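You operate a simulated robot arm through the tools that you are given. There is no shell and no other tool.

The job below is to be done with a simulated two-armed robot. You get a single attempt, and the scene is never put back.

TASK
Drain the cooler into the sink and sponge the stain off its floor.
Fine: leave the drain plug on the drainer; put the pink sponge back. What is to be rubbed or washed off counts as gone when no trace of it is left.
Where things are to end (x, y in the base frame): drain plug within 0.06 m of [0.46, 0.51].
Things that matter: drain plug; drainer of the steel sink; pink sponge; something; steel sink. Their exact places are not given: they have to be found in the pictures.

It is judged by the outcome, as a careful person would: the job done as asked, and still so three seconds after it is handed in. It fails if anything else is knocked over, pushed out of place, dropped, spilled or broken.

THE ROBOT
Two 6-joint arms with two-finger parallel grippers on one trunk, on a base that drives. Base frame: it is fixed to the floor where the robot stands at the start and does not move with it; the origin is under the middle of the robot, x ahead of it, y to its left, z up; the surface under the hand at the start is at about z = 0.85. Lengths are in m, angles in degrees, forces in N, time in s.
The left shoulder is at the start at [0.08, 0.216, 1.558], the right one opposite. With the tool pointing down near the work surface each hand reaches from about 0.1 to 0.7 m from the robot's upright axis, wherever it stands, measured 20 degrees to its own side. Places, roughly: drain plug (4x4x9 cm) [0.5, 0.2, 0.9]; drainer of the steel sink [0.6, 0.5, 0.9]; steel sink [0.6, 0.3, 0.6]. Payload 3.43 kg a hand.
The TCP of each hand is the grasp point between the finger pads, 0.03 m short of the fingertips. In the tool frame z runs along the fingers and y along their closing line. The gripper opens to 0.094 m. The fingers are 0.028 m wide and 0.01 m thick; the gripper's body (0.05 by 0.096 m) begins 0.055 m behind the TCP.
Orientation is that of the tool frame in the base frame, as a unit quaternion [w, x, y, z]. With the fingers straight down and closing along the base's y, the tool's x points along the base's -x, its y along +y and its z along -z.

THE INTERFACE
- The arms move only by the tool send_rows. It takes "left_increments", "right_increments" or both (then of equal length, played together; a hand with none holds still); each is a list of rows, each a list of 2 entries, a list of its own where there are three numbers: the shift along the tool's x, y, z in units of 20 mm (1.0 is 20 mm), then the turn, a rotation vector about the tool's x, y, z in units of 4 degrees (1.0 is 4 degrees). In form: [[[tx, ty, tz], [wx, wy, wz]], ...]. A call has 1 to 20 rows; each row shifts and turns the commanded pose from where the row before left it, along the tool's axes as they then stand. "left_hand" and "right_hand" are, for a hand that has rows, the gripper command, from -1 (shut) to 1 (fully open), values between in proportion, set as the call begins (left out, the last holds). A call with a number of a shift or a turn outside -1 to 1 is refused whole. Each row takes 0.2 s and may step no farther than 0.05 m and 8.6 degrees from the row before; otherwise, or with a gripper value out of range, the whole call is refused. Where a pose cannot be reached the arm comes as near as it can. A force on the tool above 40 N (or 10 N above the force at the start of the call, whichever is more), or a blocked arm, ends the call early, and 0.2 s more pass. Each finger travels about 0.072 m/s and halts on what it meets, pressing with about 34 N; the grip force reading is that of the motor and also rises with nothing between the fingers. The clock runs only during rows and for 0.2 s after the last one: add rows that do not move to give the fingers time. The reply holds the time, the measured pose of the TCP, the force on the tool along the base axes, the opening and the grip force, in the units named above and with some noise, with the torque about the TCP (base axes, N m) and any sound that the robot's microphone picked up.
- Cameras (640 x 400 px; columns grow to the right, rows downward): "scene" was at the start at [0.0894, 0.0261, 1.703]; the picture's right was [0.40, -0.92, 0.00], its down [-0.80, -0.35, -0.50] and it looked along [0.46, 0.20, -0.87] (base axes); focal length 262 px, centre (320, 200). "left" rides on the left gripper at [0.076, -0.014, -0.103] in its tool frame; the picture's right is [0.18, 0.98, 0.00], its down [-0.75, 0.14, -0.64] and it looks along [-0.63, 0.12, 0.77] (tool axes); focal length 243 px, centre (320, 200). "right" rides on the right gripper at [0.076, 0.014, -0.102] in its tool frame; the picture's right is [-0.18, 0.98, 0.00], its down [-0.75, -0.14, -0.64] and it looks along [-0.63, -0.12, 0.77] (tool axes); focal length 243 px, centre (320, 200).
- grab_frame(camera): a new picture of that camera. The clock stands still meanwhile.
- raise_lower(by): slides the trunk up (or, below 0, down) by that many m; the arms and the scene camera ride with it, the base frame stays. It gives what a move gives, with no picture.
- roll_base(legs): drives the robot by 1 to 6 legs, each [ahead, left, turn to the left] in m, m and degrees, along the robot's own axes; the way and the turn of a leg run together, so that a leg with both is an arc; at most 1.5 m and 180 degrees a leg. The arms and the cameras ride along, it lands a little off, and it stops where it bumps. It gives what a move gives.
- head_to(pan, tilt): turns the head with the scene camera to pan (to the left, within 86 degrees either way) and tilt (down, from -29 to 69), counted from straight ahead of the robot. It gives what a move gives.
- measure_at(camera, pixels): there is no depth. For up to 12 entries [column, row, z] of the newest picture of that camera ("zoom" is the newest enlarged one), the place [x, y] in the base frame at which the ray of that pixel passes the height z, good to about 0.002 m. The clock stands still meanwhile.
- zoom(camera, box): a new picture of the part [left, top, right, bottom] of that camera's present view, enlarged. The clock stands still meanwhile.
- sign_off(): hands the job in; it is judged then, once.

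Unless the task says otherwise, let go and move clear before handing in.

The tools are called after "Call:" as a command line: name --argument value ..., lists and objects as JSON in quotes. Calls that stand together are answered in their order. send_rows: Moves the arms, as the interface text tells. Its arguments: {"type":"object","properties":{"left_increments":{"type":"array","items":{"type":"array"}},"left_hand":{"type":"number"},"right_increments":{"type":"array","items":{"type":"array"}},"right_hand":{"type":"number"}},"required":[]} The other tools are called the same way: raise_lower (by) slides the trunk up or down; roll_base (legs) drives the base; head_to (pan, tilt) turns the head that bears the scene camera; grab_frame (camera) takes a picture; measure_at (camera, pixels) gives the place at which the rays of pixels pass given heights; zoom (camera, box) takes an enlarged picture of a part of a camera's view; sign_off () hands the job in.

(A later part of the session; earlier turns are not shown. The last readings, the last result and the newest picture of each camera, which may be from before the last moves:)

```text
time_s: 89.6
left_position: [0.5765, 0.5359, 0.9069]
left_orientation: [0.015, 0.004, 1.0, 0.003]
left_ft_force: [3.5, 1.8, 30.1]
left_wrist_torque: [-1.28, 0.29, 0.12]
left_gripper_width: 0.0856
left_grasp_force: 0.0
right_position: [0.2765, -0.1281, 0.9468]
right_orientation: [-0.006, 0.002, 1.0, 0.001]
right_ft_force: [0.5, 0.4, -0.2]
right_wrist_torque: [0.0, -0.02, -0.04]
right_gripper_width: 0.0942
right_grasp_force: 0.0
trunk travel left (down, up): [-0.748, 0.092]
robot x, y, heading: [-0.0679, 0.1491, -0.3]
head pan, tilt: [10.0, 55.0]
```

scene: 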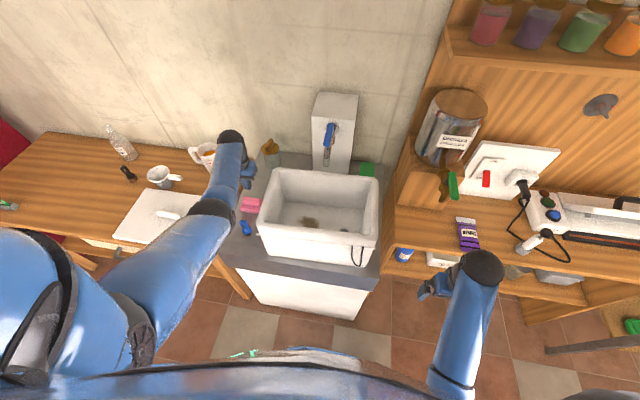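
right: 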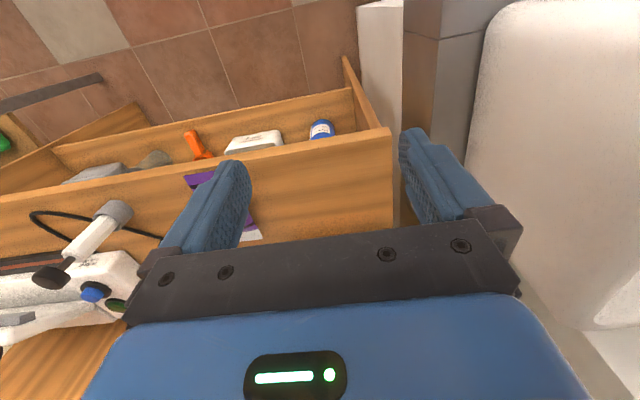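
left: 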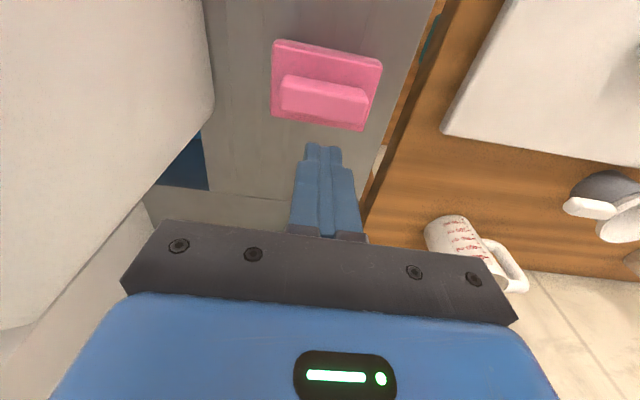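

The lowest fingertip corner rests on the body top, so tips are at ridge foot; the earlier grip was ~1 cm off in x, on the ridge's rounded corner. Now x fits (0.5765). Unloading 2 mm and closing.

Call:
send_rows --left_increments '[[[0.1, 0, -0.15], [0, 0, 0]], [[0, 0, 0], [0, 0, 0]]]'

Call:
send_rows --left_increments '[[[0, 0, 0], [0, 0, 0]], [[0, 0, 0], [0, 0, 0]], [[0, 0, 0], [0, 0, 0]], [[0, 0, 0], [0, 0, 0]]]' --left_hand -1

Call:
zoom --camera "left" --box '[190, 40, 450, 240]'

```text
time_s: 90.2
left_position: [0.5761, 0.5364, 0.9071]
left_orientation: [0.012, 0.004, 1.0, 0.001]
left_ft_force: [10.1, 1.8, 21.8]
left_wrist_torque: [-0.92, -0.04, 0.41]
left_gripper_width: 0.0856
left_grasp_force: 0.2
right_position: [0.2766, -0.1292, 0.9459]
right_orientation: [-0.008, 0.004, 1.0, 0.001]
right_ft_force: [0.2, 0.7, 0.4]
right_wrist_torque: [-0.01, 0.03, -0.02]
right_gripper_width: 0.0941
right_grasp_force: 0.0
trunk travel left (down, up): [-0.748, 0.092]
robot x, y, heading: [-0.0666, 0.1538, 0.1]
head pan, tilt: [10.0, 55.0]
```

```text
time_s: 91.2
left_position: [0.5744, 0.5358, 0.9068]
left_orientation: [0.011, 0.004, 1.0, 0.001]
left_ft_force: [4.9, 0.7, 23.5]
left_wrist_torque: [-0.1, 0.34, 0.0]
left_gripper_width: 0.0732
left_grasp_force: 33.9
right_position: [0.2767, -0.1287, 0.9455]
right_orientation: [-0.007, 0.001, 1.0, 0.001]
right_ft_force: [0.1, 0.7, 0.1]
right_wrist_torque: [0.01, -0.01, 0.02]
right_gripper_width: 0.0941
right_grasp_force: 0.0
trunk travel left (down, up): [-0.748, 0.092]
robot x, y, heading: [-0.0676, 0.1535, -0.1]
head pan, tilt: [10.0, 55.0]
```

```text
2.00 times, centred on (320, 140) of left
```

zoom: 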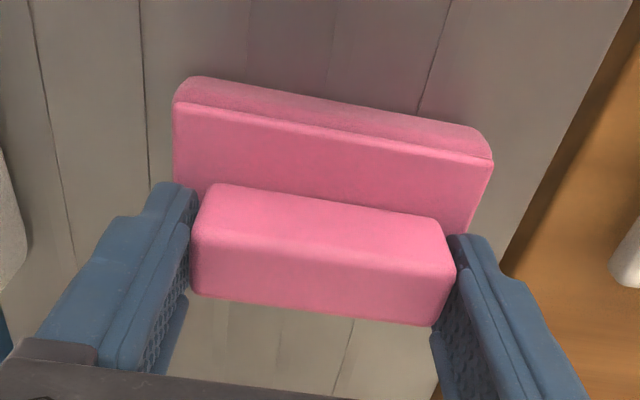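

Gripped again (0.0732). Lifting slowly by the arm and checking the width.

Call:
send_rows --left_increments '[[[0, 0, -0.25], [0, 0, 0]], [[0, 0, -0.25], [0, 0, 0]], [[0, 0, -0.25], [0, 0, 0]], [[0, 0, -0.25], [0, 0, 0]], [[0, 0, 0], [0, 0, 0]]]'

Call:
zoom --camera "left" --box '[190, 40, 450, 240]'

```text
time_s: 92.4
left_position: [0.5754, 0.538, 0.9224]
left_orientation: [0.009, 0.004, 1.0, 0.0]
left_ft_force: [-0.1, 0.8, -0.8]
left_wrist_torque: [-0.02, -0.05, 0.0]
left_gripper_width: 0.0732
left_grasp_force: 34.9
right_position: [0.2786, -0.1268, 0.9454]
right_orientation: [-0.008, 0.003, 1.0, -0.001]
right_ft_force: [0.1, -0.5, 0.4]
right_wrist_torque: [0.02, 0.01, -0.01]
right_gripper_width: 0.094
right_grasp_force: 0.1
trunk travel left (down, up): [-0.748, 0.092]
robot x, y, heading: [-0.0664, 0.1514, -0.2]
head pan, tilt: [10.0, 55.0]
```

```text
2.00 times, centred on (320, 140) of left
```

zoom: 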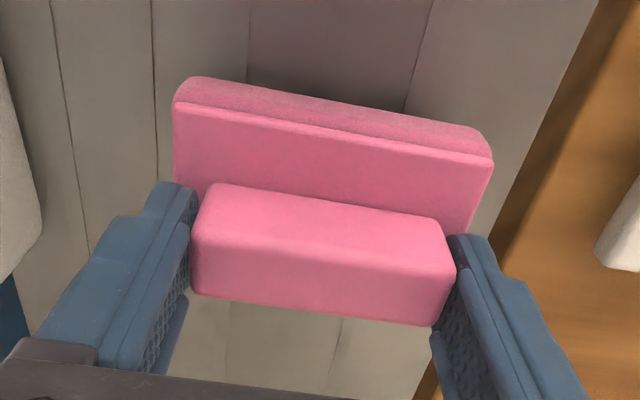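

The sponge holds. Raising: trunk +0.09, then the arm up to about 1.15.

Call:
raise_lower --by 0.09

Call:
send_rows --left_increments '[[[0, 0, -0.7], [0, 0, 0]], [[0, 0, -0.7], [0, 0, 0]], [[0, 0, -0.7], [0, 0, 0]], [[0, 0, -0.7], [0, 0, 0]], [[0, 0, -0.7], [0, 0, 0]], [[0, 0, -0.7], [0, 0, 0]], [[0, 0, -0.7], [0, 0, 0]], [[0, 0, -0.7], [0, 0, 0]], [[0, 0, -0.7], [0, 0, 0]], [[0, 0, 0], [0, 0, 0]]]'

Call:
grab_frame --camera "left"

```text
time_s: 93.7
left_position: [0.5753, 0.5374, 1.0144]
left_orientation: [0.011, 0.004, 1.0, 0.001]
left_ft_force: [-0.5, 0.1, 0.0]
left_wrist_torque: [0.04, 0.02, -0.03]
left_gripper_width: 0.0735
left_grasp_force: 34.0
right_position: [0.2782, -0.1284, 1.0347]
right_orientation: [-0.008, 0.003, 1.0, 0.001]
right_ft_force: [-0.7, 0.0, -0.5]
right_wrist_torque: [-0.03, 0.01, -0.03]
right_gripper_width: 0.094
right_grasp_force: 0.1
trunk travel left (down, up): [-0.838, 0.002]
robot x, y, heading: [-0.0661, 0.1529, -0.1]
head pan, tilt: [10.0, 55.0]
```

```text
time_s: 95.8
left_position: [0.5731, 0.5355, 1.1383]
left_orientation: [0.011, 0.004, 1.0, 0.0]
left_ft_force: [-0.1, 0.3, 0.0]
left_wrist_torque: [0.01, 0.03, -0.03]
left_gripper_width: 0.0732
left_grasp_force: 33.7
right_position: [0.2787, -0.1281, 1.0351]
right_orientation: [-0.008, 0.003, 1.0, -0.001]
right_ft_force: [0.7, 0.2, 0.0]
right_wrist_torque: [-0.01, 0.01, -0.03]
right_gripper_width: 0.094
right_grasp_force: 0.0
trunk travel left (down, up): [-0.838, 0.002]
robot x, y, heading: [-0.0703, 0.1512, -0.2]
head pan, tilt: [10.0, 55.0]
```

```text
taken
```

left: 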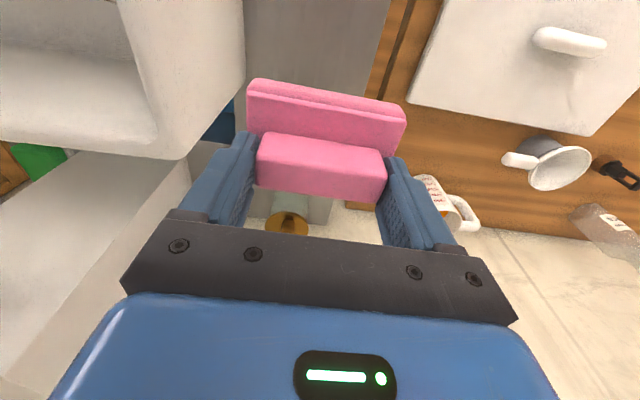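

Held at z 1.138. Driving the base back 0.1 m, then rising/extending to about (0.52, 0.535, 1.17).

Call:
roll_base --legs '[[-0.1, 0, 0]]'

Call:
send_rows --left_increments '[[[-0.5, 0, -0.4], [0, 0, 0]], [[-0.5, 0, -0.4], [0, 0, 0]], [[-0.5, 0, -0.4], [0, 0, 0]], [[-0.5, 0, -0.4], [0, 0, 0]], [[-0.5, 0, 0], [0, 0, 0]], [[0, 0, 0], [0, 0, 0]]]'

Call:
grab_frame --camera "scene"

```text
time_s: 97.0
left_position: [0.4832, 0.5357, 1.133]
left_orientation: [0.007, 0.004, 1.0, 0.001]
left_ft_force: [0.7, 0.4, -1.4]
left_wrist_torque: [-0.02, 0.04, -0.01]
left_gripper_width: 0.0735
left_grasp_force: 33.8
right_position: [0.1866, -0.1273, 1.032]
right_orientation: [-0.012, 0.003, 1.0, 0.0]
right_ft_force: [0.6, 0.1, 0.2]
right_wrist_torque: [-0.02, 0.05, 0.01]
right_gripper_width: 0.0942
right_grasp_force: 0.0
trunk travel left (down, up): [-0.838, 0.002]
robot x, y, heading: [-0.1664, 0.1557, -0.3]
head pan, tilt: [10.0, 55.0]
```

```text
time_s: 98.4
left_position: [0.5272, 0.5339, 1.1703]
left_orientation: [0.01, 0.004, 1.0, 0.001]
left_ft_force: [-0.5, 0.3, -1.1]
left_wrist_torque: [0.0, 0.01, -0.02]
left_gripper_width: 0.0731
left_grasp_force: 33.9
right_position: [0.1803, -0.1272, 1.035]
right_orientation: [-0.009, 0.003, 1.0, 0.0]
right_ft_force: [-0.1, 0.4, -1.2]
right_wrist_torque: [-0.01, 0.0, 0.01]
right_gripper_width: 0.094
right_grasp_force: 0.1
trunk travel left (down, up): [-0.838, 0.002]
robot x, y, heading: [-0.1631, 0.1514, -0.0]
head pan, tilt: [10.0, 55.0]
```

```text
taken
```

scene: 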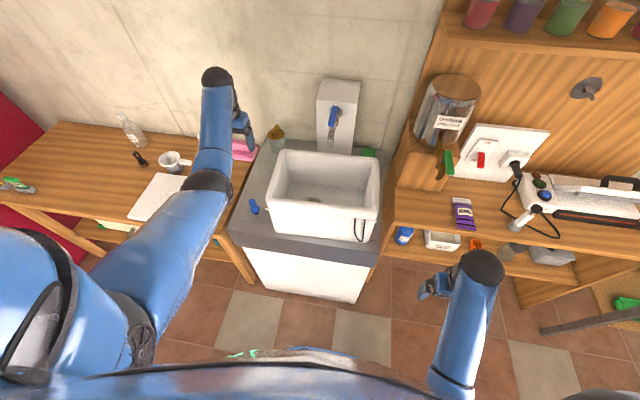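

z 1.170, sponge bottom about 0.04 above the rim. Moving over the cooler to y≈0.30.

Call:
send_rows --left_increments '[[[0, -1, 0], [0, 0, 0]], [[0, -1, 0], [0, 0, 0]], [[0, -1, 0], [0, 0, 0]], [[0, -1, 0], [0, 0, 0]], [[0, -1, 0], [0, 0, 0]], [[0, -1, 0], [0, 0, 0]], [[0, -1, 0], [0, 0, 0]], [[0, -1, 0], [0, 0, 0]], [[0, -1, 0], [0, 0, 0]], [[0, -1, 0], [0, 0, 0]], [[0, -1, 0], [0, 0, 0]], [[0, -0.6, 0], [0, 0, 0]], [[0, 0, 0], [0, 0, 0]]]'

Call:
grab_frame --camera "left"

```text
time_s: 101.2
left_position: [0.5221, 0.3026, 1.1725]
left_orientation: [0.01, 0.004, 1.0, 0.001]
left_ft_force: [0.5, -0.4, -1.0]
left_wrist_torque: [-0.04, 0.03, 0.02]
left_gripper_width: 0.0733
left_grasp_force: 33.7
right_position: [0.1798, -0.1272, 1.0351]
right_orientation: [-0.009, 0.003, 1.0, 0.0]
right_ft_force: [0.6, 0.2, -0.5]
right_wrist_torque: [0.0, -0.01, -0.03]
right_gripper_width: 0.094
right_grasp_force: 0.1
trunk travel left (down, up): [-0.838, 0.002]
robot x, y, heading: [-0.1652, 0.1528, -0.2]
head pan, tilt: [10.0, 55.0]
```

```text
taken
```

left: 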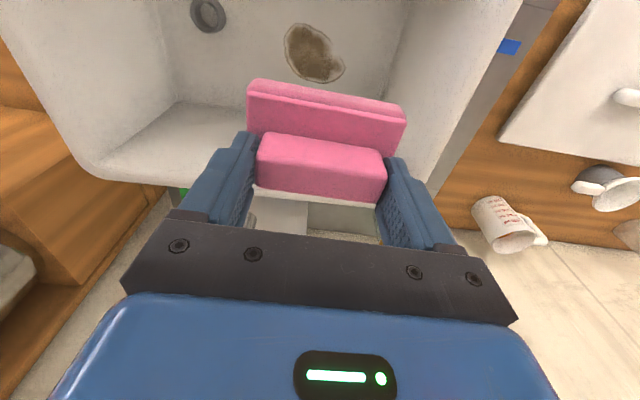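

The stain is clearly visible at left (315,52). Zooming and measuring its outline and the floor edges.

Call:
zoom --camera "left" --box '[240, 0, 400, 100]'

Call:
measure_at --camera "left" --pixels '[[285, 42, 0.88], [300, 24, 0.88], [345, 68, 0.88], [330, 83, 0.88], [300, 75, 0.88], [335, 45, 0.88], [208, 13, 0.88], [165, 102, 0.88], [400, 30, 0.88]]'

```text
4.00 times, centred on (320, 50) of left
```

zoom: 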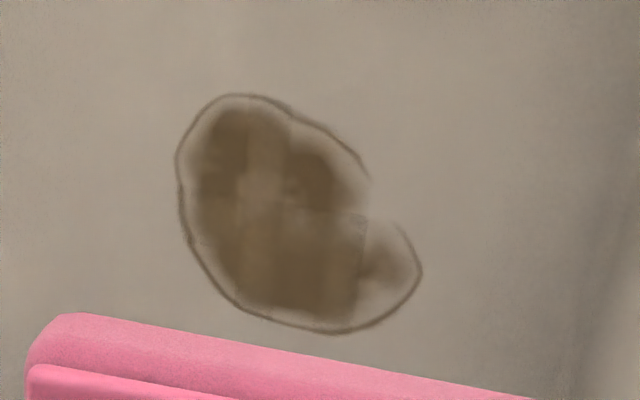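

```text
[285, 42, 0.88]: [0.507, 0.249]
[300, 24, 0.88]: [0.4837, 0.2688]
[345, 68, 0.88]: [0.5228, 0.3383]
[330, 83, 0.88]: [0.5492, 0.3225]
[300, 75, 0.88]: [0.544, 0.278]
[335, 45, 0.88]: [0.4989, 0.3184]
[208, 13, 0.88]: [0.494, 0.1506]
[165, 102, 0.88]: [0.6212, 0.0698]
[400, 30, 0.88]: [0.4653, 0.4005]
```

Stain: x≈0.48–0.552, y≈0.247–0.34. Turning the hand -90° so the camera housing points to -y (into the open part of the cooler).

Call:
send_rows --left_increments '[[[0, 0, 0], [0, 0, -1]], [[0, 0, 0], [0, 0, -1]], [[0, 0, 0], [0, 0, -1]], [[0, 0, 0], [0, 0, -1]], [[0, 0, 0], [0, 0, -1]], [[0, 0, 0], [0, 0, -1]], [[0, 0, 0], [0, 0, -1]], [[0, 0, 0], [0, 0, -1]], [[0, 0, 0], [0, 0, -1]], [[0, 0, 0], [0, 0, -1]], [[0, 0, 0], [0, 0, -1]], [[0, 0, 0], [0, 0, 0]]]'

Call:
send_rows --left_increments '[[[0, 0, 0], [0, 0, -1]], [[0, 0, 0], [0, 0, -1]], [[0, 0, 0], [0, 0, -1]], [[0, 0, 0], [0, 0, -1]], [[0, 0, 0], [0, 0, -1]], [[0, 0, 0], [0, 0, -1]], [[0, 0, 0], [0, 0, -1]], [[0, 0, 0], [0, 0, -1]], [[0, 0, 0], [0, 0, -1]], [[0, 0, 0], [0, 0, -1]], [[0, 0, 0], [0, 0, -1]], [[0, 0, 0], [0, 0, -0.5]], [[0, 0, 0], [0, 0, 0]]]'

Call:
grab_frame --camera "left"

Call:
grab_frame --camera "scene"

```text
time_s: 103.8
left_position: [0.5234, 0.303, 1.1707]
left_orientation: [0.01, -0.371, 0.929, -0.003]
left_ft_force: [-0.2, -0.2, -0.7]
left_wrist_torque: [0.01, 0.02, 0.05]
left_gripper_width: 0.0732
left_grasp_force: 33.6
right_position: [0.1807, -0.1283, 1.0348]
right_orientation: [-0.008, 0.004, 1.0, 0.0]
right_ft_force: [-0.3, -0.8, -0.8]
right_wrist_torque: [-0.01, 0.0, -0.01]
right_gripper_width: 0.0939
right_grasp_force: 0.1
trunk travel left (down, up): [-0.838, 0.002]
robot x, y, heading: [-0.1663, 0.1574, -0.0]
head pan, tilt: [10.0, 55.0]
```

```text
time_s: 106.6
left_position: [0.5208, 0.3031, 1.171]
left_orientation: [0.008, -0.704, 0.71, -0.006]
left_ft_force: [0.0, 0.6, 0.5]
left_wrist_torque: [-0.02, 0.02, -0.01]
left_gripper_width: 0.0734
left_grasp_force: 34.2
right_position: [0.1794, -0.1274, 1.0357]
right_orientation: [-0.008, 0.004, 1.0, 0.0]
right_ft_force: [0.1, -0.8, -0.7]
right_wrist_torque: [-0.03, 0.0, -0.02]
right_gripper_width: 0.0939
right_grasp_force: 0.0
trunk travel left (down, up): [-0.838, 0.002]
robot x, y, heading: [-0.1653, 0.1534, -0.2]
head pan, tilt: [10.0, 55.0]
```

```text
taken
```

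left: 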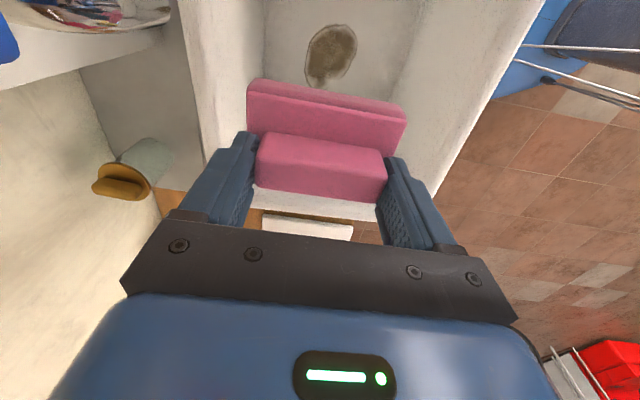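

```text
taken
```

scene: 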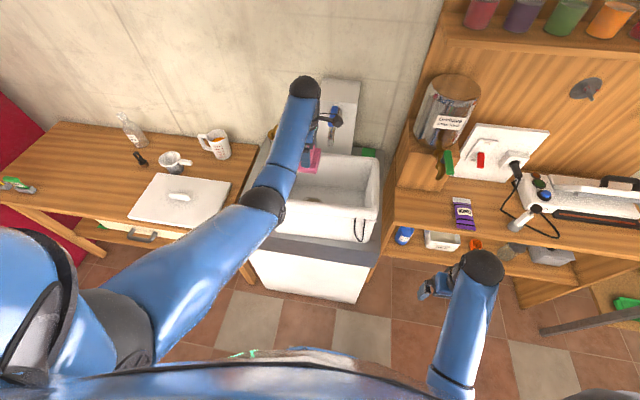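

Turned. The faucet is close to the hand in the scene (around (333,118)); I zoom to judge clearance.

Call:
zoom --camera "scene" --box '[260, 70, 390, 200]'

Call:
zoom --camera "left" --box '[0, 0, 320, 200]'

```text
3.08 times, centred on (325, 135) of scene
```

zoom: 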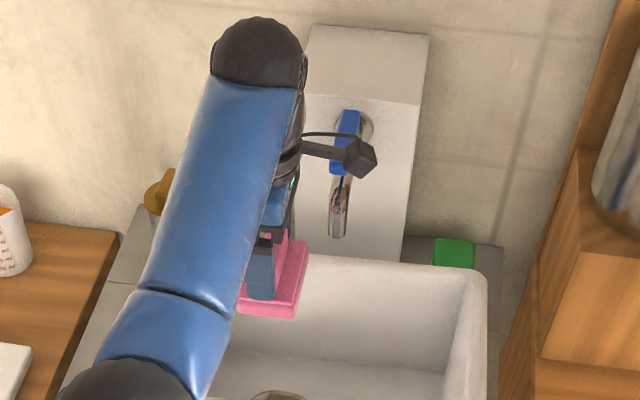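

```text
2.00 times, centred on (160, 100) of left
```

zoom: 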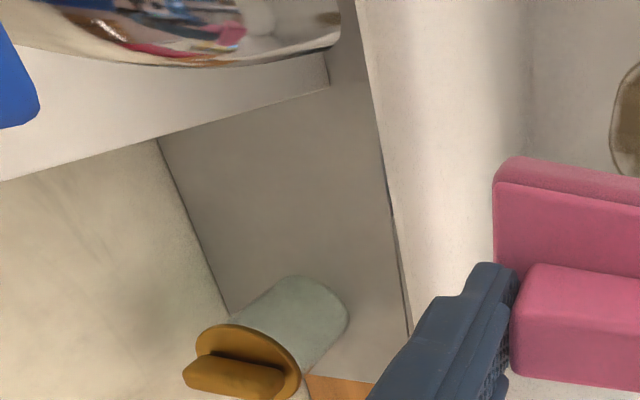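

Call:
measure_at --camera "scene" --pixels '[[331, 147, 1.05], [331, 147, 1.1], [331, 147, 1.15], [331, 147, 1.2], [331, 135, 1.2], [331, 135, 1.25]]'

Call:
measure_at --camera "left" --pixels '[[130, 15, 1.05], [130, 15, 1.1], [130, 15, 1.15], [130, 15, 1.2]]'

```text
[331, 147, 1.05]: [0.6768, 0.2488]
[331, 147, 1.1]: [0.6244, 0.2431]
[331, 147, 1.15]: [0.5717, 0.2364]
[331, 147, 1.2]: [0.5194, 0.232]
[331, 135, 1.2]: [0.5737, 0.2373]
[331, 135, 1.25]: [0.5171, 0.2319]
```

```text
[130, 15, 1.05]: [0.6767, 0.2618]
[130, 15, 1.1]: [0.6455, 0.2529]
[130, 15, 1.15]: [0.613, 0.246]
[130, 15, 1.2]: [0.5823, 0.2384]
```

The faucet spout tip is at about (0.66,0.25,1.07), some 0.1 m clear of the hand. Lowering: trunk -0.1 m, with small centring to (0.515,0.298).

Call:
send_rows --left_increments '[[[0.25, 0.3, 0], [0, 0, 0]], [[0, 0, 0], [0, 0, 0]]]'

Call:
raise_lower --by -0.1

Call:
grab_frame --camera "left"

Call:
zoom --camera "scene" --box '[250, 60, 390, 200]'

```text
time_s: 107.2
left_position: [0.5173, 0.2977, 1.1719]
left_orientation: [0.008, -0.704, 0.71, -0.007]
left_ft_force: [0.1, 0.2, -1.0]
left_wrist_torque: [0.02, 0.0, 0.04]
left_gripper_width: 0.0731
left_grasp_force: 34.3
right_position: [0.1791, -0.1275, 1.0351]
right_orientation: [-0.009, 0.003, 1.0, -0.001]
right_ft_force: [-0.5, 0.4, -0.3]
right_wrist_torque: [0.0, -0.03, 0.02]
right_gripper_width: 0.0936
right_grasp_force: 0.1
trunk travel left (down, up): [-0.838, 0.002]
robot x, y, heading: [-0.1639, 0.1513, -0.2]
head pan, tilt: [10.0, 55.0]
```

```text
time_s: 108.5
left_position: [0.5168, 0.2976, 1.0722]
left_orientation: [0.008, -0.704, 0.71, -0.008]
left_ft_force: [0.3, -0.2, -0.7]
left_wrist_torque: [-0.04, 0.02, 0.0]
left_gripper_width: 0.0729
left_grasp_force: 33.8
right_position: [0.1799, -0.128, 0.9338]
right_orientation: [-0.008, 0.004, 1.0, 0.0]
right_ft_force: [-0.6, 0.2, -0.3]
right_wrist_torque: [-0.01, 0.03, 0.03]
right_gripper_width: 0.094
right_grasp_force: 0.0
trunk travel left (down, up): [-0.738, 0.102]
robot x, y, heading: [-0.1675, 0.1535, -0.1]
head pan, tilt: [10.0, 55.0]
```

```text
taken
```

left: 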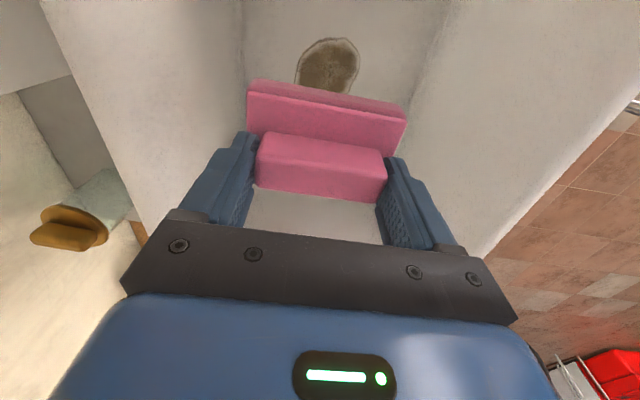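

```text
2.86 times, centred on (320, 130) of scene
```

zoom: 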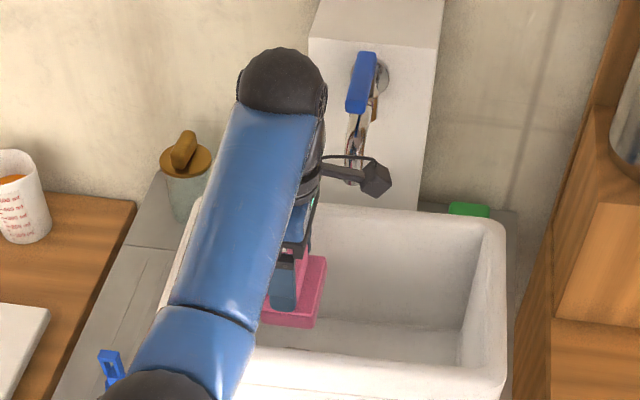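

All clear. Lowering by the arm to about z 0.97.

Call:
send_rows --left_increments '[[[0, 0, 0.8], [0, 0, 0]], [[0, 0, 0.8], [0, 0, 0]], [[0, 0, 0.8], [0, 0, 0]], [[0, 0, 0.8], [0, 0, 0]], [[0, 0, 0.8], [0, 0, 0]], [[0, 0, 0.8], [0, 0, 0]], [[0, 0, 0], [0, 0, 0]]]'

Call:
grab_frame --camera "left"

```text
time_s: 110.1
left_position: [0.5181, 0.2986, 0.975]
left_orientation: [0.008, -0.705, 0.71, -0.007]
left_ft_force: [0.2, 0.7, -1.2]
left_wrist_torque: [-0.02, 0.0, -0.04]
left_gripper_width: 0.0735
left_grasp_force: 34.1
right_position: [0.1797, -0.1271, 0.9346]
right_orientation: [-0.007, 0.003, 1.0, 0.0]
right_ft_force: [0.1, -1.0, 0.1]
right_wrist_torque: [0.02, -0.05, -0.03]
right_gripper_width: 0.0939
right_grasp_force: 0.1
trunk travel left (down, up): [-0.738, 0.102]
robot x, y, heading: [-0.1624, 0.1524, -0.4]
head pan, tilt: [10.0, 55.0]
```

```text
taken
```

left: 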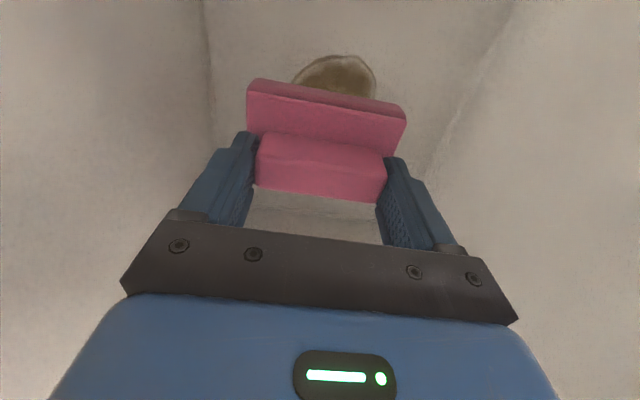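

Sponge is inside, still a few cm above the floor. Feeling down in 5 mm steps.

Call:
send_rows --left_increments '[[[0, 0, 0.25], [0, 0, 0]], [[0, 0, 0.25], [0, 0, 0]], [[0, 0, 0.25], [0, 0, 0]], [[0, 0, 0.25], [0, 0, 0]], [[0, 0, 0.25], [0, 0, 0]], [[0, 0, 0], [0, 0, 0]]]'

```text
time_s: 111.5
left_position: [0.5182, 0.297, 0.9516]
left_orientation: [0.009, -0.704, 0.71, -0.007]
left_ft_force: [-0.2, -0.4, -0.8]
left_wrist_torque: [-0.04, 0.02, 0.03]
left_gripper_width: 0.0735
left_grasp_force: 34.0
right_position: [0.1807, -0.1272, 0.9348]
right_orientation: [-0.008, 0.004, 1.0, 0.0]
right_ft_force: [-0.3, 0.6, 1.2]
right_wrist_torque: [0.01, 0.0, 0.01]
right_gripper_width: 0.0941
right_grasp_force: 0.2
trunk travel left (down, up): [-0.738, 0.102]
robot x, y, heading: [-0.1675, 0.1534, -0.4]
head pan, tilt: [10.0, 55.0]
```

Call:
send_rows --left_increments '[[[0, 0, 0.2], [0, 0, 0]], [[0, 0, 0.2], [0, 0, 0]], [[0, 0, 0.2], [0, 0, 0]], [[0, 0, 0], [0, 0, 0]]]'

Call:
grab_frame --camera "left"

```text
time_s: 112.5
left_position: [0.5192, 0.298, 0.9389]
left_orientation: [0.008, -0.703, 0.711, -0.006]
left_ft_force: [-0.4, 0.4, -0.3]
left_wrist_torque: [0.03, 0.0, -0.03]
left_gripper_width: 0.0734
left_grasp_force: 33.9
right_position: [0.1792, -0.1279, 0.9345]
right_orientation: [-0.007, 0.004, 1.0, 0.0]
right_ft_force: [0.4, 1.0, 0.8]
right_wrist_torque: [0.02, 0.0, -0.01]
right_gripper_width: 0.0939
right_grasp_force: 0.0
trunk travel left (down, up): [-0.738, 0.102]
robot x, y, heading: [-0.1667, 0.1559, -0.4]
head pan, tilt: [10.0, 55.0]
```

```text
taken
```

left: 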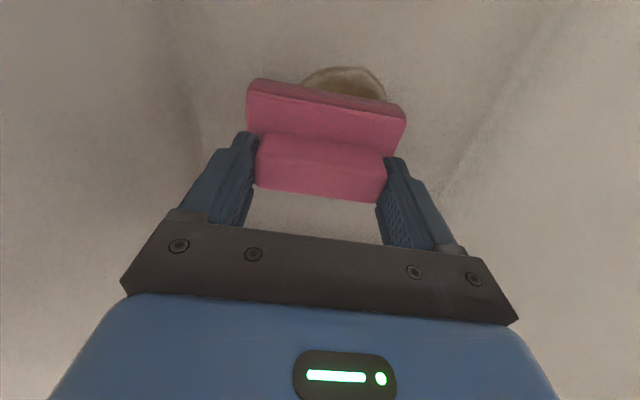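

Not yet touching at 0.939. Continuing.

Call:
send_rows --left_increments '[[[0, 0, 0.2], [0, 0, 0]], [[0, 0, 0.2], [0, 0, 0]], [[0, 0, 0], [0, 0, 0]]]'

Call:
grab_frame --camera "left"

```text
time_s: 113.3
left_position: [0.5182, 0.2956, 0.938]
left_orientation: [0.011, -0.704, 0.71, -0.009]
left_ft_force: [3.8, 0.3, 37.3]
left_wrist_torque: [0.48, 1.51, -0.02]
left_gripper_width: 0.0732
left_grasp_force: 34.3
right_position: [0.1764, -0.1277, 0.9373]
right_orientation: [-0.006, 0.003, 1.0, 0.001]
right_ft_force: [-0.2, -0.2, 0.5]
right_wrist_torque: [0.02, -0.04, -0.03]
right_gripper_width: 0.0942
right_grasp_force: 0.1
trunk travel left (down, up): [-0.738, 0.102]
robot x, y, heading: [-0.1678, 0.151, -0.3]
head pan, tilt: [10.0, 55.0]
```

```text
taken
```

left: 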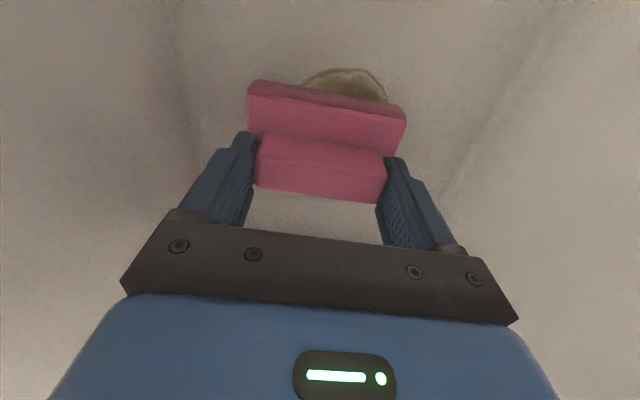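

Contact with 37 N at z 0.938, mostly on the sponge's front edge (slight tilt). I unload, level the sponge by ~1.2°, and press again more gently.

Call:
send_rows --left_increments '[[[0, 0, -0.4], [0, 0, 0]], [[0, 0, 0], [-0.3, -0.27, 0]], [[0, 0, 0], [0, 0, 0]]]'

Call:
send_rows --left_increments '[[[0, 0, 0.15], [0, 0, 0]], [[0, 0, 0.15], [0, 0, 0]], [[0, 0, 0], [0, 0, 0]]]'

```text
time_s: 114.1
left_position: [0.5166, 0.2982, 0.9377]
left_orientation: [0.006, -0.704, 0.71, 0.009]
left_ft_force: [-1.9, -1.6, 2.9]
left_wrist_torque: [-0.17, -0.1, -0.1]
left_gripper_width: 0.073
left_grasp_force: 34.5
right_position: [0.1795, -0.1275, 0.9353]
right_orientation: [-0.008, 0.004, 1.0, 0.0]
right_ft_force: [-0.2, -0.1, 0.7]
right_wrist_torque: [0.0, 0.01, -0.02]
right_gripper_width: 0.094
right_grasp_force: 0.0
trunk travel left (down, up): [-0.738, 0.102]
robot x, y, heading: [-0.1694, 0.1502, -0.1]
head pan, tilt: [10.0, 55.0]
```

```text
time_s: 114.9
left_position: [0.5165, 0.2985, 0.9376]
left_orientation: [0.009, -0.704, 0.71, 0.006]
left_ft_force: [-3.5, 3.2, 24.1]
left_wrist_torque: [-0.62, 0.63, -0.09]
left_gripper_width: 0.0735
left_grasp_force: 33.9
right_position: [0.1756, -0.1281, 0.9367]
right_orientation: [-0.006, 0.003, 1.0, -0.001]
right_ft_force: [0.2, 0.5, 0.4]
right_wrist_torque: [-0.01, -0.02, -0.01]
right_gripper_width: 0.094
right_grasp_force: 0.0
trunk travel left (down, up): [-0.738, 0.102]
robot x, y, heading: [-0.1653, 0.1528, -0.3]
head pan, tilt: [10.0, 55.0]
```

About 24 N, well centred. Wiping along y: out to ~0.33, back to ~0.25, and return.

Call:
send_rows --left_increments '[[[-0.4, 0, 0], [0, 0, 0]], [[-0.4, 0, 0], [0, 0, 0]], [[-0.4, 0, 0], [0, 0, 0]], [[-0.4, 0, 0], [0, 0, 0]], [[0.4, 0, 0], [0, 0, 0]], [[0.4, 0, 0], [0, 0, 0]], [[0.4, 0, 0], [0, 0, 0]], [[0.4, 0, 0], [0, 0, 0]], [[0.4, 0, 0], [0, 0, 0]], [[0.4, 0, 0], [0, 0, 0]], [[0.4, 0, 0], [0, 0, 0]], [[0.4, 0, 0], [0, 0, 0]], [[0.4, 0, 0], [0, 0, 0]], [[0.4, 0, 0], [0, 0, 0]]]'

Call:
grab_frame --camera "left"

```text
time_s: 117.9
left_position: [0.518, 0.2506, 0.9361]
left_orientation: [0.009, -0.703, 0.711, 0.005]
left_ft_force: [-0.8, 14.6, 36.4]
left_wrist_torque: [-0.08, 0.98, -0.36]
left_gripper_width: 0.0736
left_grasp_force: 34.1
right_position: [0.1764, -0.1254, 0.9372]
right_orientation: [-0.005, 0.004, 1.0, 0.0]
right_ft_force: [0.9, 1.1, 0.5]
right_wrist_torque: [-0.03, -0.02, 0.01]
right_gripper_width: 0.094
right_grasp_force: 0.0
trunk travel left (down, up): [-0.738, 0.102]
robot x, y, heading: [-0.1664, 0.1533, -0.2]
head pan, tilt: [10.0, 55.0]
```

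```text
taken
```

left: 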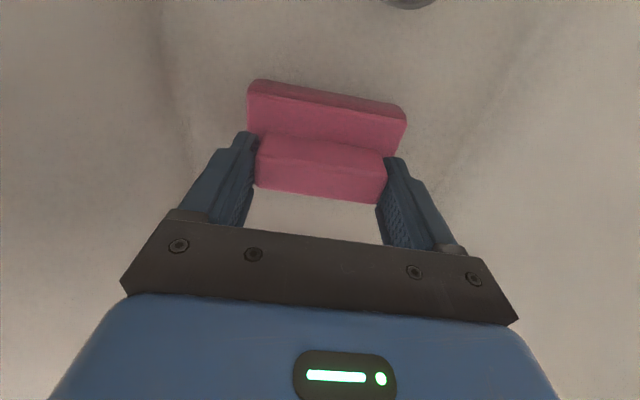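

The stroke ran through. Easing pressure 1 mm and stroking back with x slightly shifted to cover the edges.

Call:
send_rows --left_increments '[[[-0.4, 0.3, -0.08], [0, 0, 0]], [[-0.4, 0.3, 0], [0, 0, 0]], [[-0.4, 0, 0], [0, 0, 0]], [[-0.4, 0, 0], [0, 0, 0]], [[-0.4, 0, 0], [0, 0, 0]], [[-0.4, 0, 0], [0, 0, 0]], [[-0.4, 0, 0], [0, 0, 0]], [[-0.4, 0, 0], [0, 0, 0]], [[-0.4, 0, 0], [0, 0, 0]], [[-0.4, 0, 0], [0, 0, 0]]]'

Call:
send_rows --left_increments '[[[0.4, -0.3, 0], [0, 0, 0]], [[0.4, -0.3, 0], [0, 0, 0]], [[0.4, -0.2, 0], [0, 0, 0]], [[0.4, 0, 0], [0, 0, 0]], [[0.4, 0, 0], [0, 0, 0]], [[0.4, 0, 0], [0, 0, 0]], [[0.4, 0, 0], [0, 0, 0]], [[0.4, 0, 0], [0, 0, 0]], [[0.4, 0, 0], [0, 0, 0]], [[0.4, 0, 0], [0, 0, 0]]]'

Call:
grab_frame --camera "left"

```text
time_s: 120.1
left_position: [0.5057, 0.3295, 0.936]
left_orientation: [0.009, -0.705, 0.709, 0.008]
left_ft_force: [0.1, -7.8, 19.2]
left_wrist_torque: [-0.42, 0.14, 0.04]
left_gripper_width: 0.0733
left_grasp_force: 34.0
right_position: [0.1776, -0.1288, 0.9369]
right_orientation: [-0.006, 0.004, 1.0, 0.0]
right_ft_force: [-0.9, -0.2, 1.0]
right_wrist_torque: [-0.05, -0.02, -0.01]
right_gripper_width: 0.0938
right_grasp_force: 0.1
trunk travel left (down, up): [-0.738, 0.102]
robot x, y, heading: [-0.1656, 0.1517, -0.3]
head pan, tilt: [10.0, 55.0]
```

```text
time_s: 122.3
left_position: [0.5194, 0.2508, 0.9356]
left_orientation: [0.008, -0.704, 0.71, 0.005]
left_ft_force: [-0.2, 8.1, 21.5]
left_wrist_torque: [-0.1, 0.35, -0.11]
left_gripper_width: 0.0734
left_grasp_force: 34.0
right_position: [0.1771, -0.128, 0.9366]
right_orientation: [-0.007, 0.003, 1.0, -0.001]
right_ft_force: [-0.9, -0.4, 0.3]
right_wrist_torque: [0.01, 0.06, 0.0]
right_gripper_width: 0.0941
right_grasp_force: 0.0
trunk travel left (down, up): [-0.738, 0.102]
robot x, y, heading: [-0.1638, 0.1512, 0.0]
head pan, tilt: [10.0, 55.0]
```

```text
taken
```

left: 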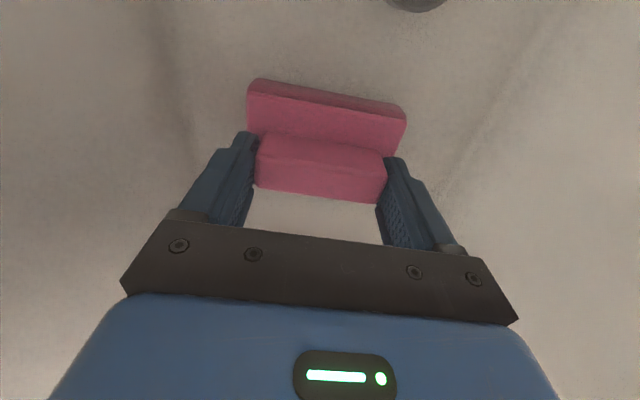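

Lifting 0.13 m to inspect the floor.

Call:
send_rows --left_increments '[[[-0.2, 0, -0.7], [0, 0, 0]], [[-0.3, 0, -0.8], [0, 0, 0]], [[-0.3, 0, -0.8], [0, 0, 0]], [[-0.3, 0, -0.8], [0, 0, 0]], [[-0.3, 0, -0.8], [0, 0, 0]], [[-0.3, 0, -0.8], [0, 0, 0]], [[-0.3, 0, -0.8], [0, 0, 0]], [[-0.3, 0, -0.8], [0, 0, 0]], [[0, 0, 0], [0, 0, 0]]]'

Call:
grab_frame --camera "left"

Call:
zoom --camera "left" --box '[240, 0, 420, 100]'

Call:
zoom --camera "scene" --box '[260, 120, 390, 250]'

```text
time_s: 124.3
left_position: [0.5234, 0.2921, 1.0602]
left_orientation: [0.008, -0.703, 0.711, 0.008]
left_ft_force: [0.1, 0.8, -1.7]
left_wrist_torque: [0.0, -0.05, -0.04]
left_gripper_width: 0.073
left_grasp_force: 33.6
right_position: [0.1792, -0.1268, 0.9342]
right_orientation: [-0.008, 0.003, 1.0, 0.0]
right_ft_force: [0.1, 0.6, -0.2]
right_wrist_torque: [-0.02, -0.01, -0.02]
right_gripper_width: 0.0941
right_grasp_force: 0.1
trunk travel left (down, up): [-0.738, 0.102]
robot x, y, heading: [-0.1651, 0.149, -0.2]
head pan, tilt: [10.0, 55.0]
```

```text
taken
```

left: 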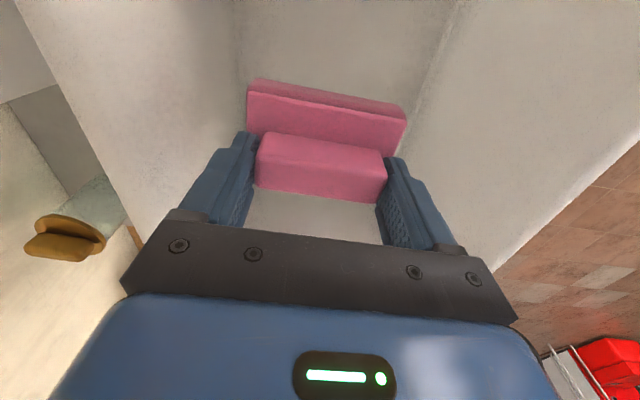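

```text
3.56 times, centred on (330, 50) of left
```

zoom: 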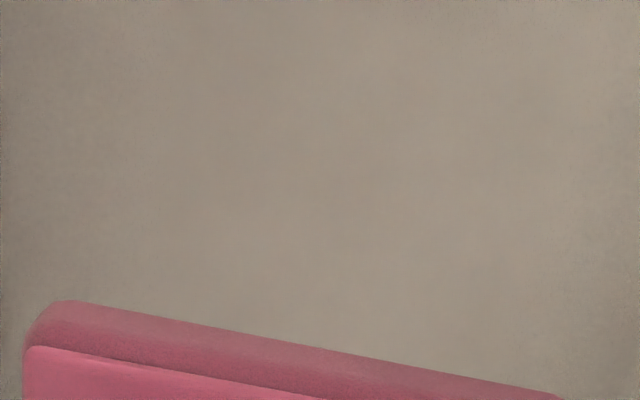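

```text
3.08 times, centred on (325, 185) of scene
```

zoom: 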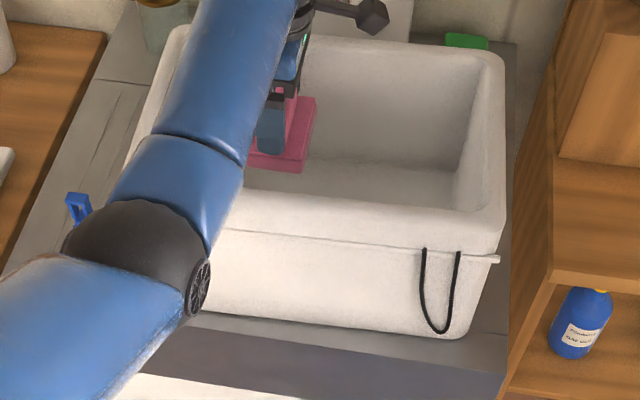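

The visible floor is clean. Raising the trunk and turning the hand back to get the full view of the stain area.

Call:
raise_lower --by 0.1

Call:
send_rows --left_increments '[[[0, 0, -0.5], [0, 0, 0]], [[0, 0, 0], [0.3, 0.27, 1]], [[0, 0, 0], [0, 0, 1]], [[0, 0, 0], [0, 0, 1]], [[0, 0, 0], [0, 0, 1]], [[0, 0, 0], [0, 0, 1]], [[0, 0, 0], [0, 0, 1]], [[0, 0, 0], [0, 0, 1]], [[0, 0, 0], [0, 0, 1]], [[0, 0, 0], [0, 0, 1]], [[0, 0, 0], [0, 0, 1]], [[0, 0, 0], [0, 0, 1]], [[0, 0, 0], [0, 0, 1]], [[0, 0, 0], [0, 0, 0]]]'

Call:
send_rows --left_increments '[[[0, 0, 0], [0, 0, 1]], [[0, 0, 0], [0, 0, 1]], [[0, 0, 0], [0, 0, 1]], [[0, 0, 0], [0, 0, 1]], [[0, 0, 0], [0, 0, 1]], [[0, 0, 0], [0, 0, 1]], [[0, 0, 0], [0, 0, 1]], [[0, 0, 0], [0, 0, 1]], [[0, 0, 0], [0, 0, 1]], [[0, 0, 0], [0, 0, 1]], [[0, 0, 0], [0, 0, 0.5]], [[0, 0, 0], [0, 0, 0]]]'

Call:
grab_frame --camera "left"

Call:
zoom --camera "left" --box '[180, 0, 420, 120]'

```text
time_s: 125.7
left_position: [0.5225, 0.2922, 1.1602]
left_orientation: [0.008, -0.704, 0.71, 0.008]
left_ft_force: [0.0, -0.2, 0.5]
left_wrist_torque: [0.03, 0.0, 0.03]
left_gripper_width: 0.0733
left_grasp_force: 33.9
right_position: [0.1799, -0.1272, 1.0359]
right_orientation: [-0.008, 0.004, 1.0, 0.0]
right_ft_force: [0.1, -0.9, 0.6]
right_wrist_torque: [-0.01, 0.0, -0.03]
right_gripper_width: 0.0941
right_grasp_force: 0.0
trunk travel left (down, up): [-0.838, 0.002]
robot x, y, heading: [-0.167, 0.152, -0.0]
head pan, tilt: [10.0, 55.0]
```

```text
time_s: 128.7
left_position: [0.5219, 0.2914, 1.1718]
left_orientation: [0.01, -0.354, 0.935, -0.003]
left_ft_force: [0.2, 0.5, -0.4]
left_wrist_torque: [0.01, 0.0, -0.01]
left_gripper_width: 0.0733
left_grasp_force: 33.7
right_position: [0.1797, -0.1278, 1.0356]
right_orientation: [-0.008, 0.003, 1.0, 0.0]
right_ft_force: [-0.4, -0.1, -0.6]
right_wrist_torque: [0.02, 0.01, 0.01]
right_gripper_width: 0.0943
right_grasp_force: 0.0
trunk travel left (down, up): [-0.838, 0.002]
robot x, y, heading: [-0.1639, 0.1478, -0.3]
head pan, tilt: [10.0, 55.0]
```

```text
time_s: 131.3
left_position: [0.5224, 0.2929, 1.171]
left_orientation: [0.009, 0.006, 1.0, 0.001]
left_ft_force: [-0.9, -0.7, -1.7]
left_wrist_torque: [-0.01, 0.03, 0.02]
left_gripper_width: 0.0732
left_grasp_force: 34.2
right_position: [0.18, -0.1277, 1.0354]
right_orientation: [-0.008, 0.003, 1.0, -0.001]
right_ft_force: [0.0, 0.2, 0.2]
right_wrist_torque: [-0.02, -0.01, -0.02]
right_gripper_width: 0.0942
right_grasp_force: 0.2
trunk travel left (down, up): [-0.838, 0.002]
robot x, y, heading: [-0.1677, 0.1524, 0.1]
head pan, tilt: [10.0, 55.0]
```

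```text
taken
```

left: 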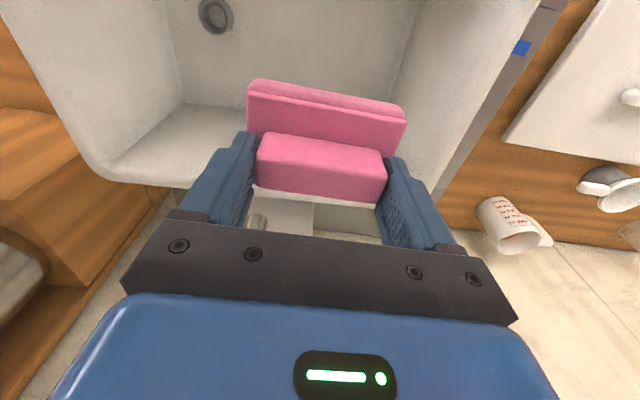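

```text
2.67 times, centred on (300, 60) of left
```

zoom: 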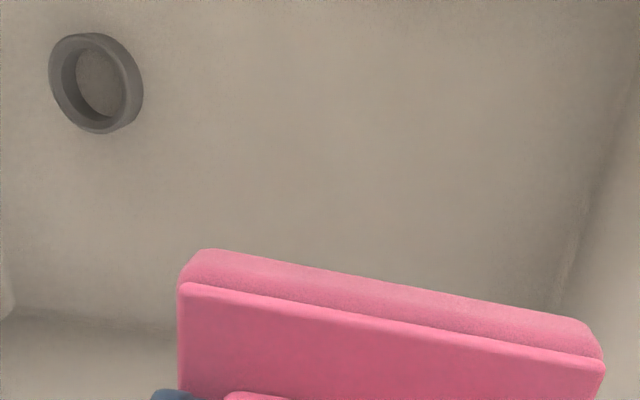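

The area where the stain was is clean; I shift the hand aside 0.1 m to view the strip hidden behind the sponge too.

Call:
send_rows --left_increments '[[[0, -1, 0], [0, 0, 0]], [[0, -1, 0], [0, 0, 0]], [[0, -1, 0], [0, 0, 0]], [[0, -1, 0], [0, 0, 0]], [[0, -1, 0], [0, 0, 0]], [[0, 0, 0], [0, 0, 0]]]'

Call:
grab_frame --camera "left"

Call:
zoom --camera "left" --box '[320, 0, 560, 180]'

```text
time_s: 132.7
left_position: [0.5237, 0.1918, 1.1697]
left_orientation: [0.01, 0.005, 1.0, 0.001]
left_ft_force: [-0.1, 0.3, -1.1]
left_wrist_torque: [-0.01, 0.02, -0.01]
left_gripper_width: 0.0732
left_grasp_force: 34.3
right_position: [0.1811, -0.1281, 1.035]
right_orientation: [-0.008, 0.003, 1.0, 0.0]
right_ft_force: [0.3, -1.1, -0.5]
right_wrist_torque: [0.01, 0.01, -0.02]
right_gripper_width: 0.0941
right_grasp_force: 0.0
trunk travel left (down, up): [-0.838, 0.002]
robot x, y, heading: [-0.163, 0.1522, -0.0]
head pan, tilt: [10.0, 55.0]
```

```text
taken
```

left: 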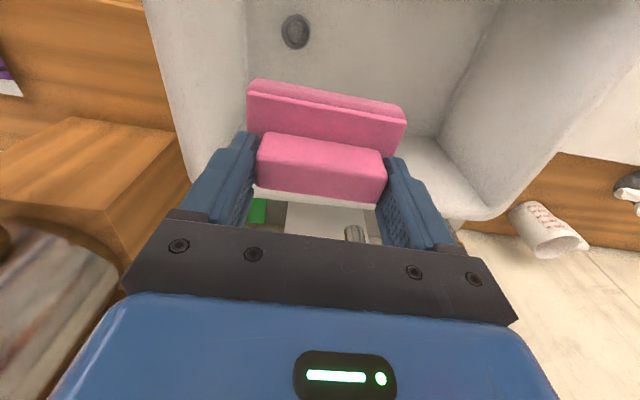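

```text
2.22 times, centred on (440, 90) of left
```

zoom: 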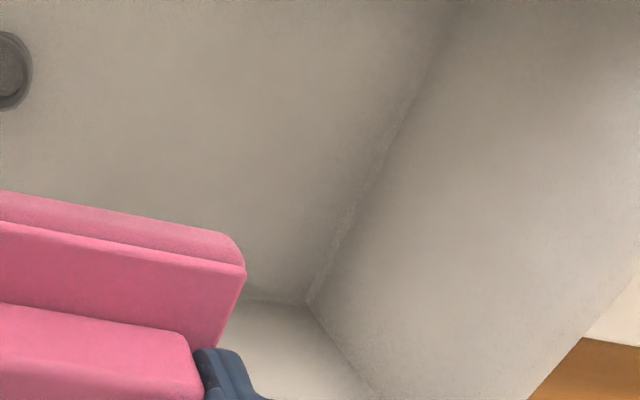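

The floor is clean everywhere. Now bringing the sponge back over the left rim to above its place (y≈0.527).

Call:
send_rows --left_increments '[[[0, 1, 0], [0, 0, 0]], [[0, 1, 0], [0, 0, 0]], [[0, 1, 0], [0, 0, 0]], [[0, 1, 0], [0, 0, 0]], [[0, 1, 0], [0, 0, 0]], [[0, 1, 0], [0, 0, 0]], [[0, 1, 0], [0, 0, 0]], [[0, 1, 0], [0, 0, 0]], [[0, 1, 0], [0, 0, 0]], [[0, 1, 0], [0, 0, 0]], [[0, 1, 0], [0, 0, 0]], [[0, 1, 0], [0, 0, 0]], [[0, 1, 0], [0, 0, 0]], [[0, 1, 0], [0, 0, 0]], [[0, 1, 0], [0, 0, 0]], [[0, 1, 0], [0, 0, 0]], [[0.3, 0.85, 0], [0, 0, 0]], [[0.5, 0, 0], [0, 0, 0]], [[0, 0, 0], [0, 0, 0]]]'

Call:
grab_frame --camera "left"

```text
time_s: 136.7
left_position: [0.5083, 0.5297, 1.1697]
left_orientation: [0.01, 0.005, 1.0, 0.001]
left_ft_force: [-0.2, -0.6, -0.7]
left_wrist_torque: [-0.01, -0.02, 0.02]
left_gripper_width: 0.0731
left_grasp_force: 33.8
right_position: [0.1799, -0.1277, 1.0351]
right_orientation: [-0.008, 0.003, 1.0, 0.0]
right_ft_force: [-0.5, 0.8, 0.3]
right_wrist_torque: [-0.01, 0.0, 0.03]
right_gripper_width: 0.094
right_grasp_force: 0.1
trunk travel left (down, up): [-0.838, 0.002]
robot x, y, heading: [-0.1675, 0.1525, -0.5]
head pan, tilt: [10.0, 55.0]
```

```text
taken
```

left: 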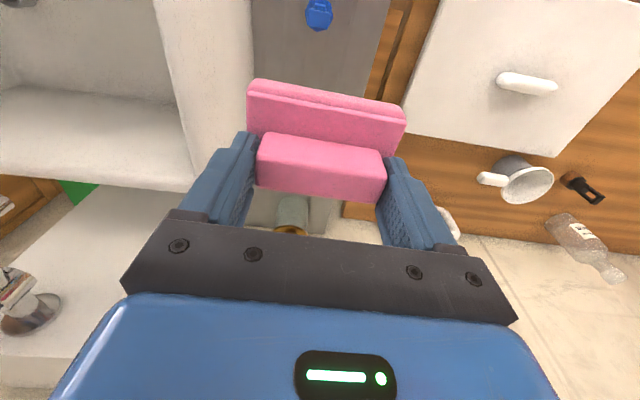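

Over the drainer now at (0.508,0.530,1.170), plug still standing at left (319,13). Driving ahead ~0.065 m, then lowering by trunk.

Call:
roll_base --legs '[[0.065, 0, 0]]'

Call:
raise_lower --by -0.1

Call:
grab_frame --camera "left"

Call:
zoom --camera "scene" --box '[200, 80, 340, 220]'

```text
time_s: 137.7
left_position: [0.5594, 0.5286, 1.1779]
left_orientation: [0.015, 0.005, 1.0, 0.001]
left_ft_force: [-0.9, -0.3, -0.7]
left_wrist_torque: [-0.02, -0.1, -0.03]
left_gripper_width: 0.0733
left_grasp_force: 33.5
right_position: [0.2323, -0.1277, 1.0393]
right_orientation: [-0.002, 0.003, 1.0, 0.0]
right_ft_force: [-0.2, 0.4, -0.3]
right_wrist_torque: [0.03, -0.07, -0.02]
right_gripper_width: 0.0941
right_grasp_force: 0.1
trunk travel left (down, up): [-0.838, 0.002]
robot x, y, heading: [-0.1063, 0.1505, -0.5]
head pan, tilt: [10.0, 55.0]
```

```text
time_s: 139.0
left_position: [0.5692, 0.529, 1.0711]
left_orientation: [0.01, 0.004, 1.0, 0.001]
left_ft_force: [-0.7, 0.7, 0.2]
left_wrist_torque: [0.01, -0.02, 0.0]
left_gripper_width: 0.0736
left_grasp_force: 34.0
right_position: [0.2406, -0.1274, 0.9359]
right_orientation: [-0.007, 0.003, 1.0, 0.0]
right_ft_force: [-0.3, -0.1, 0.7]
right_wrist_torque: [0.01, 0.01, 0.02]
right_gripper_width: 0.0943
right_grasp_force: 0.0
trunk travel left (down, up): [-0.738, 0.102]
robot x, y, heading: [-0.1043, 0.1516, -0.3]
head pan, tilt: [10.0, 55.0]
```

```text
taken
```

left: 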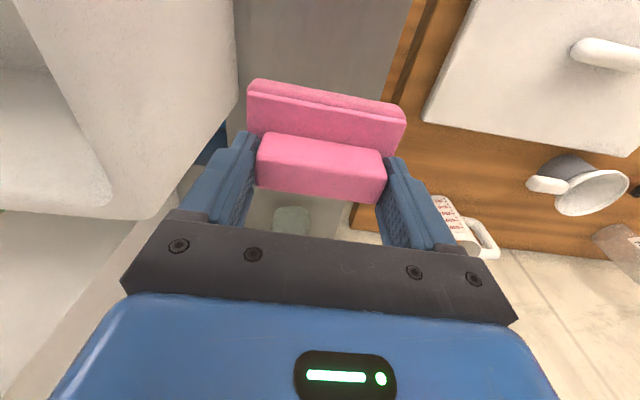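

```text
2.86 times, centred on (270, 150) of scene
```

zoom: 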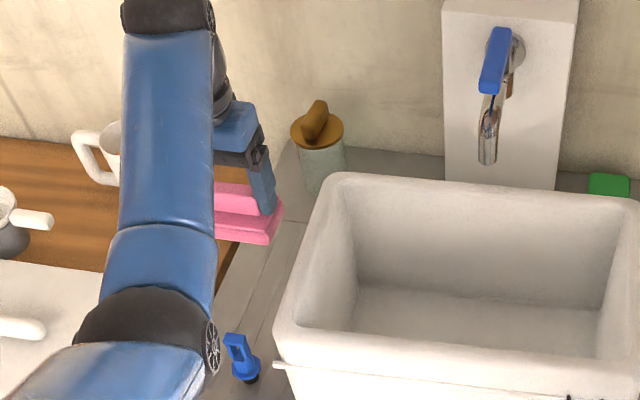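

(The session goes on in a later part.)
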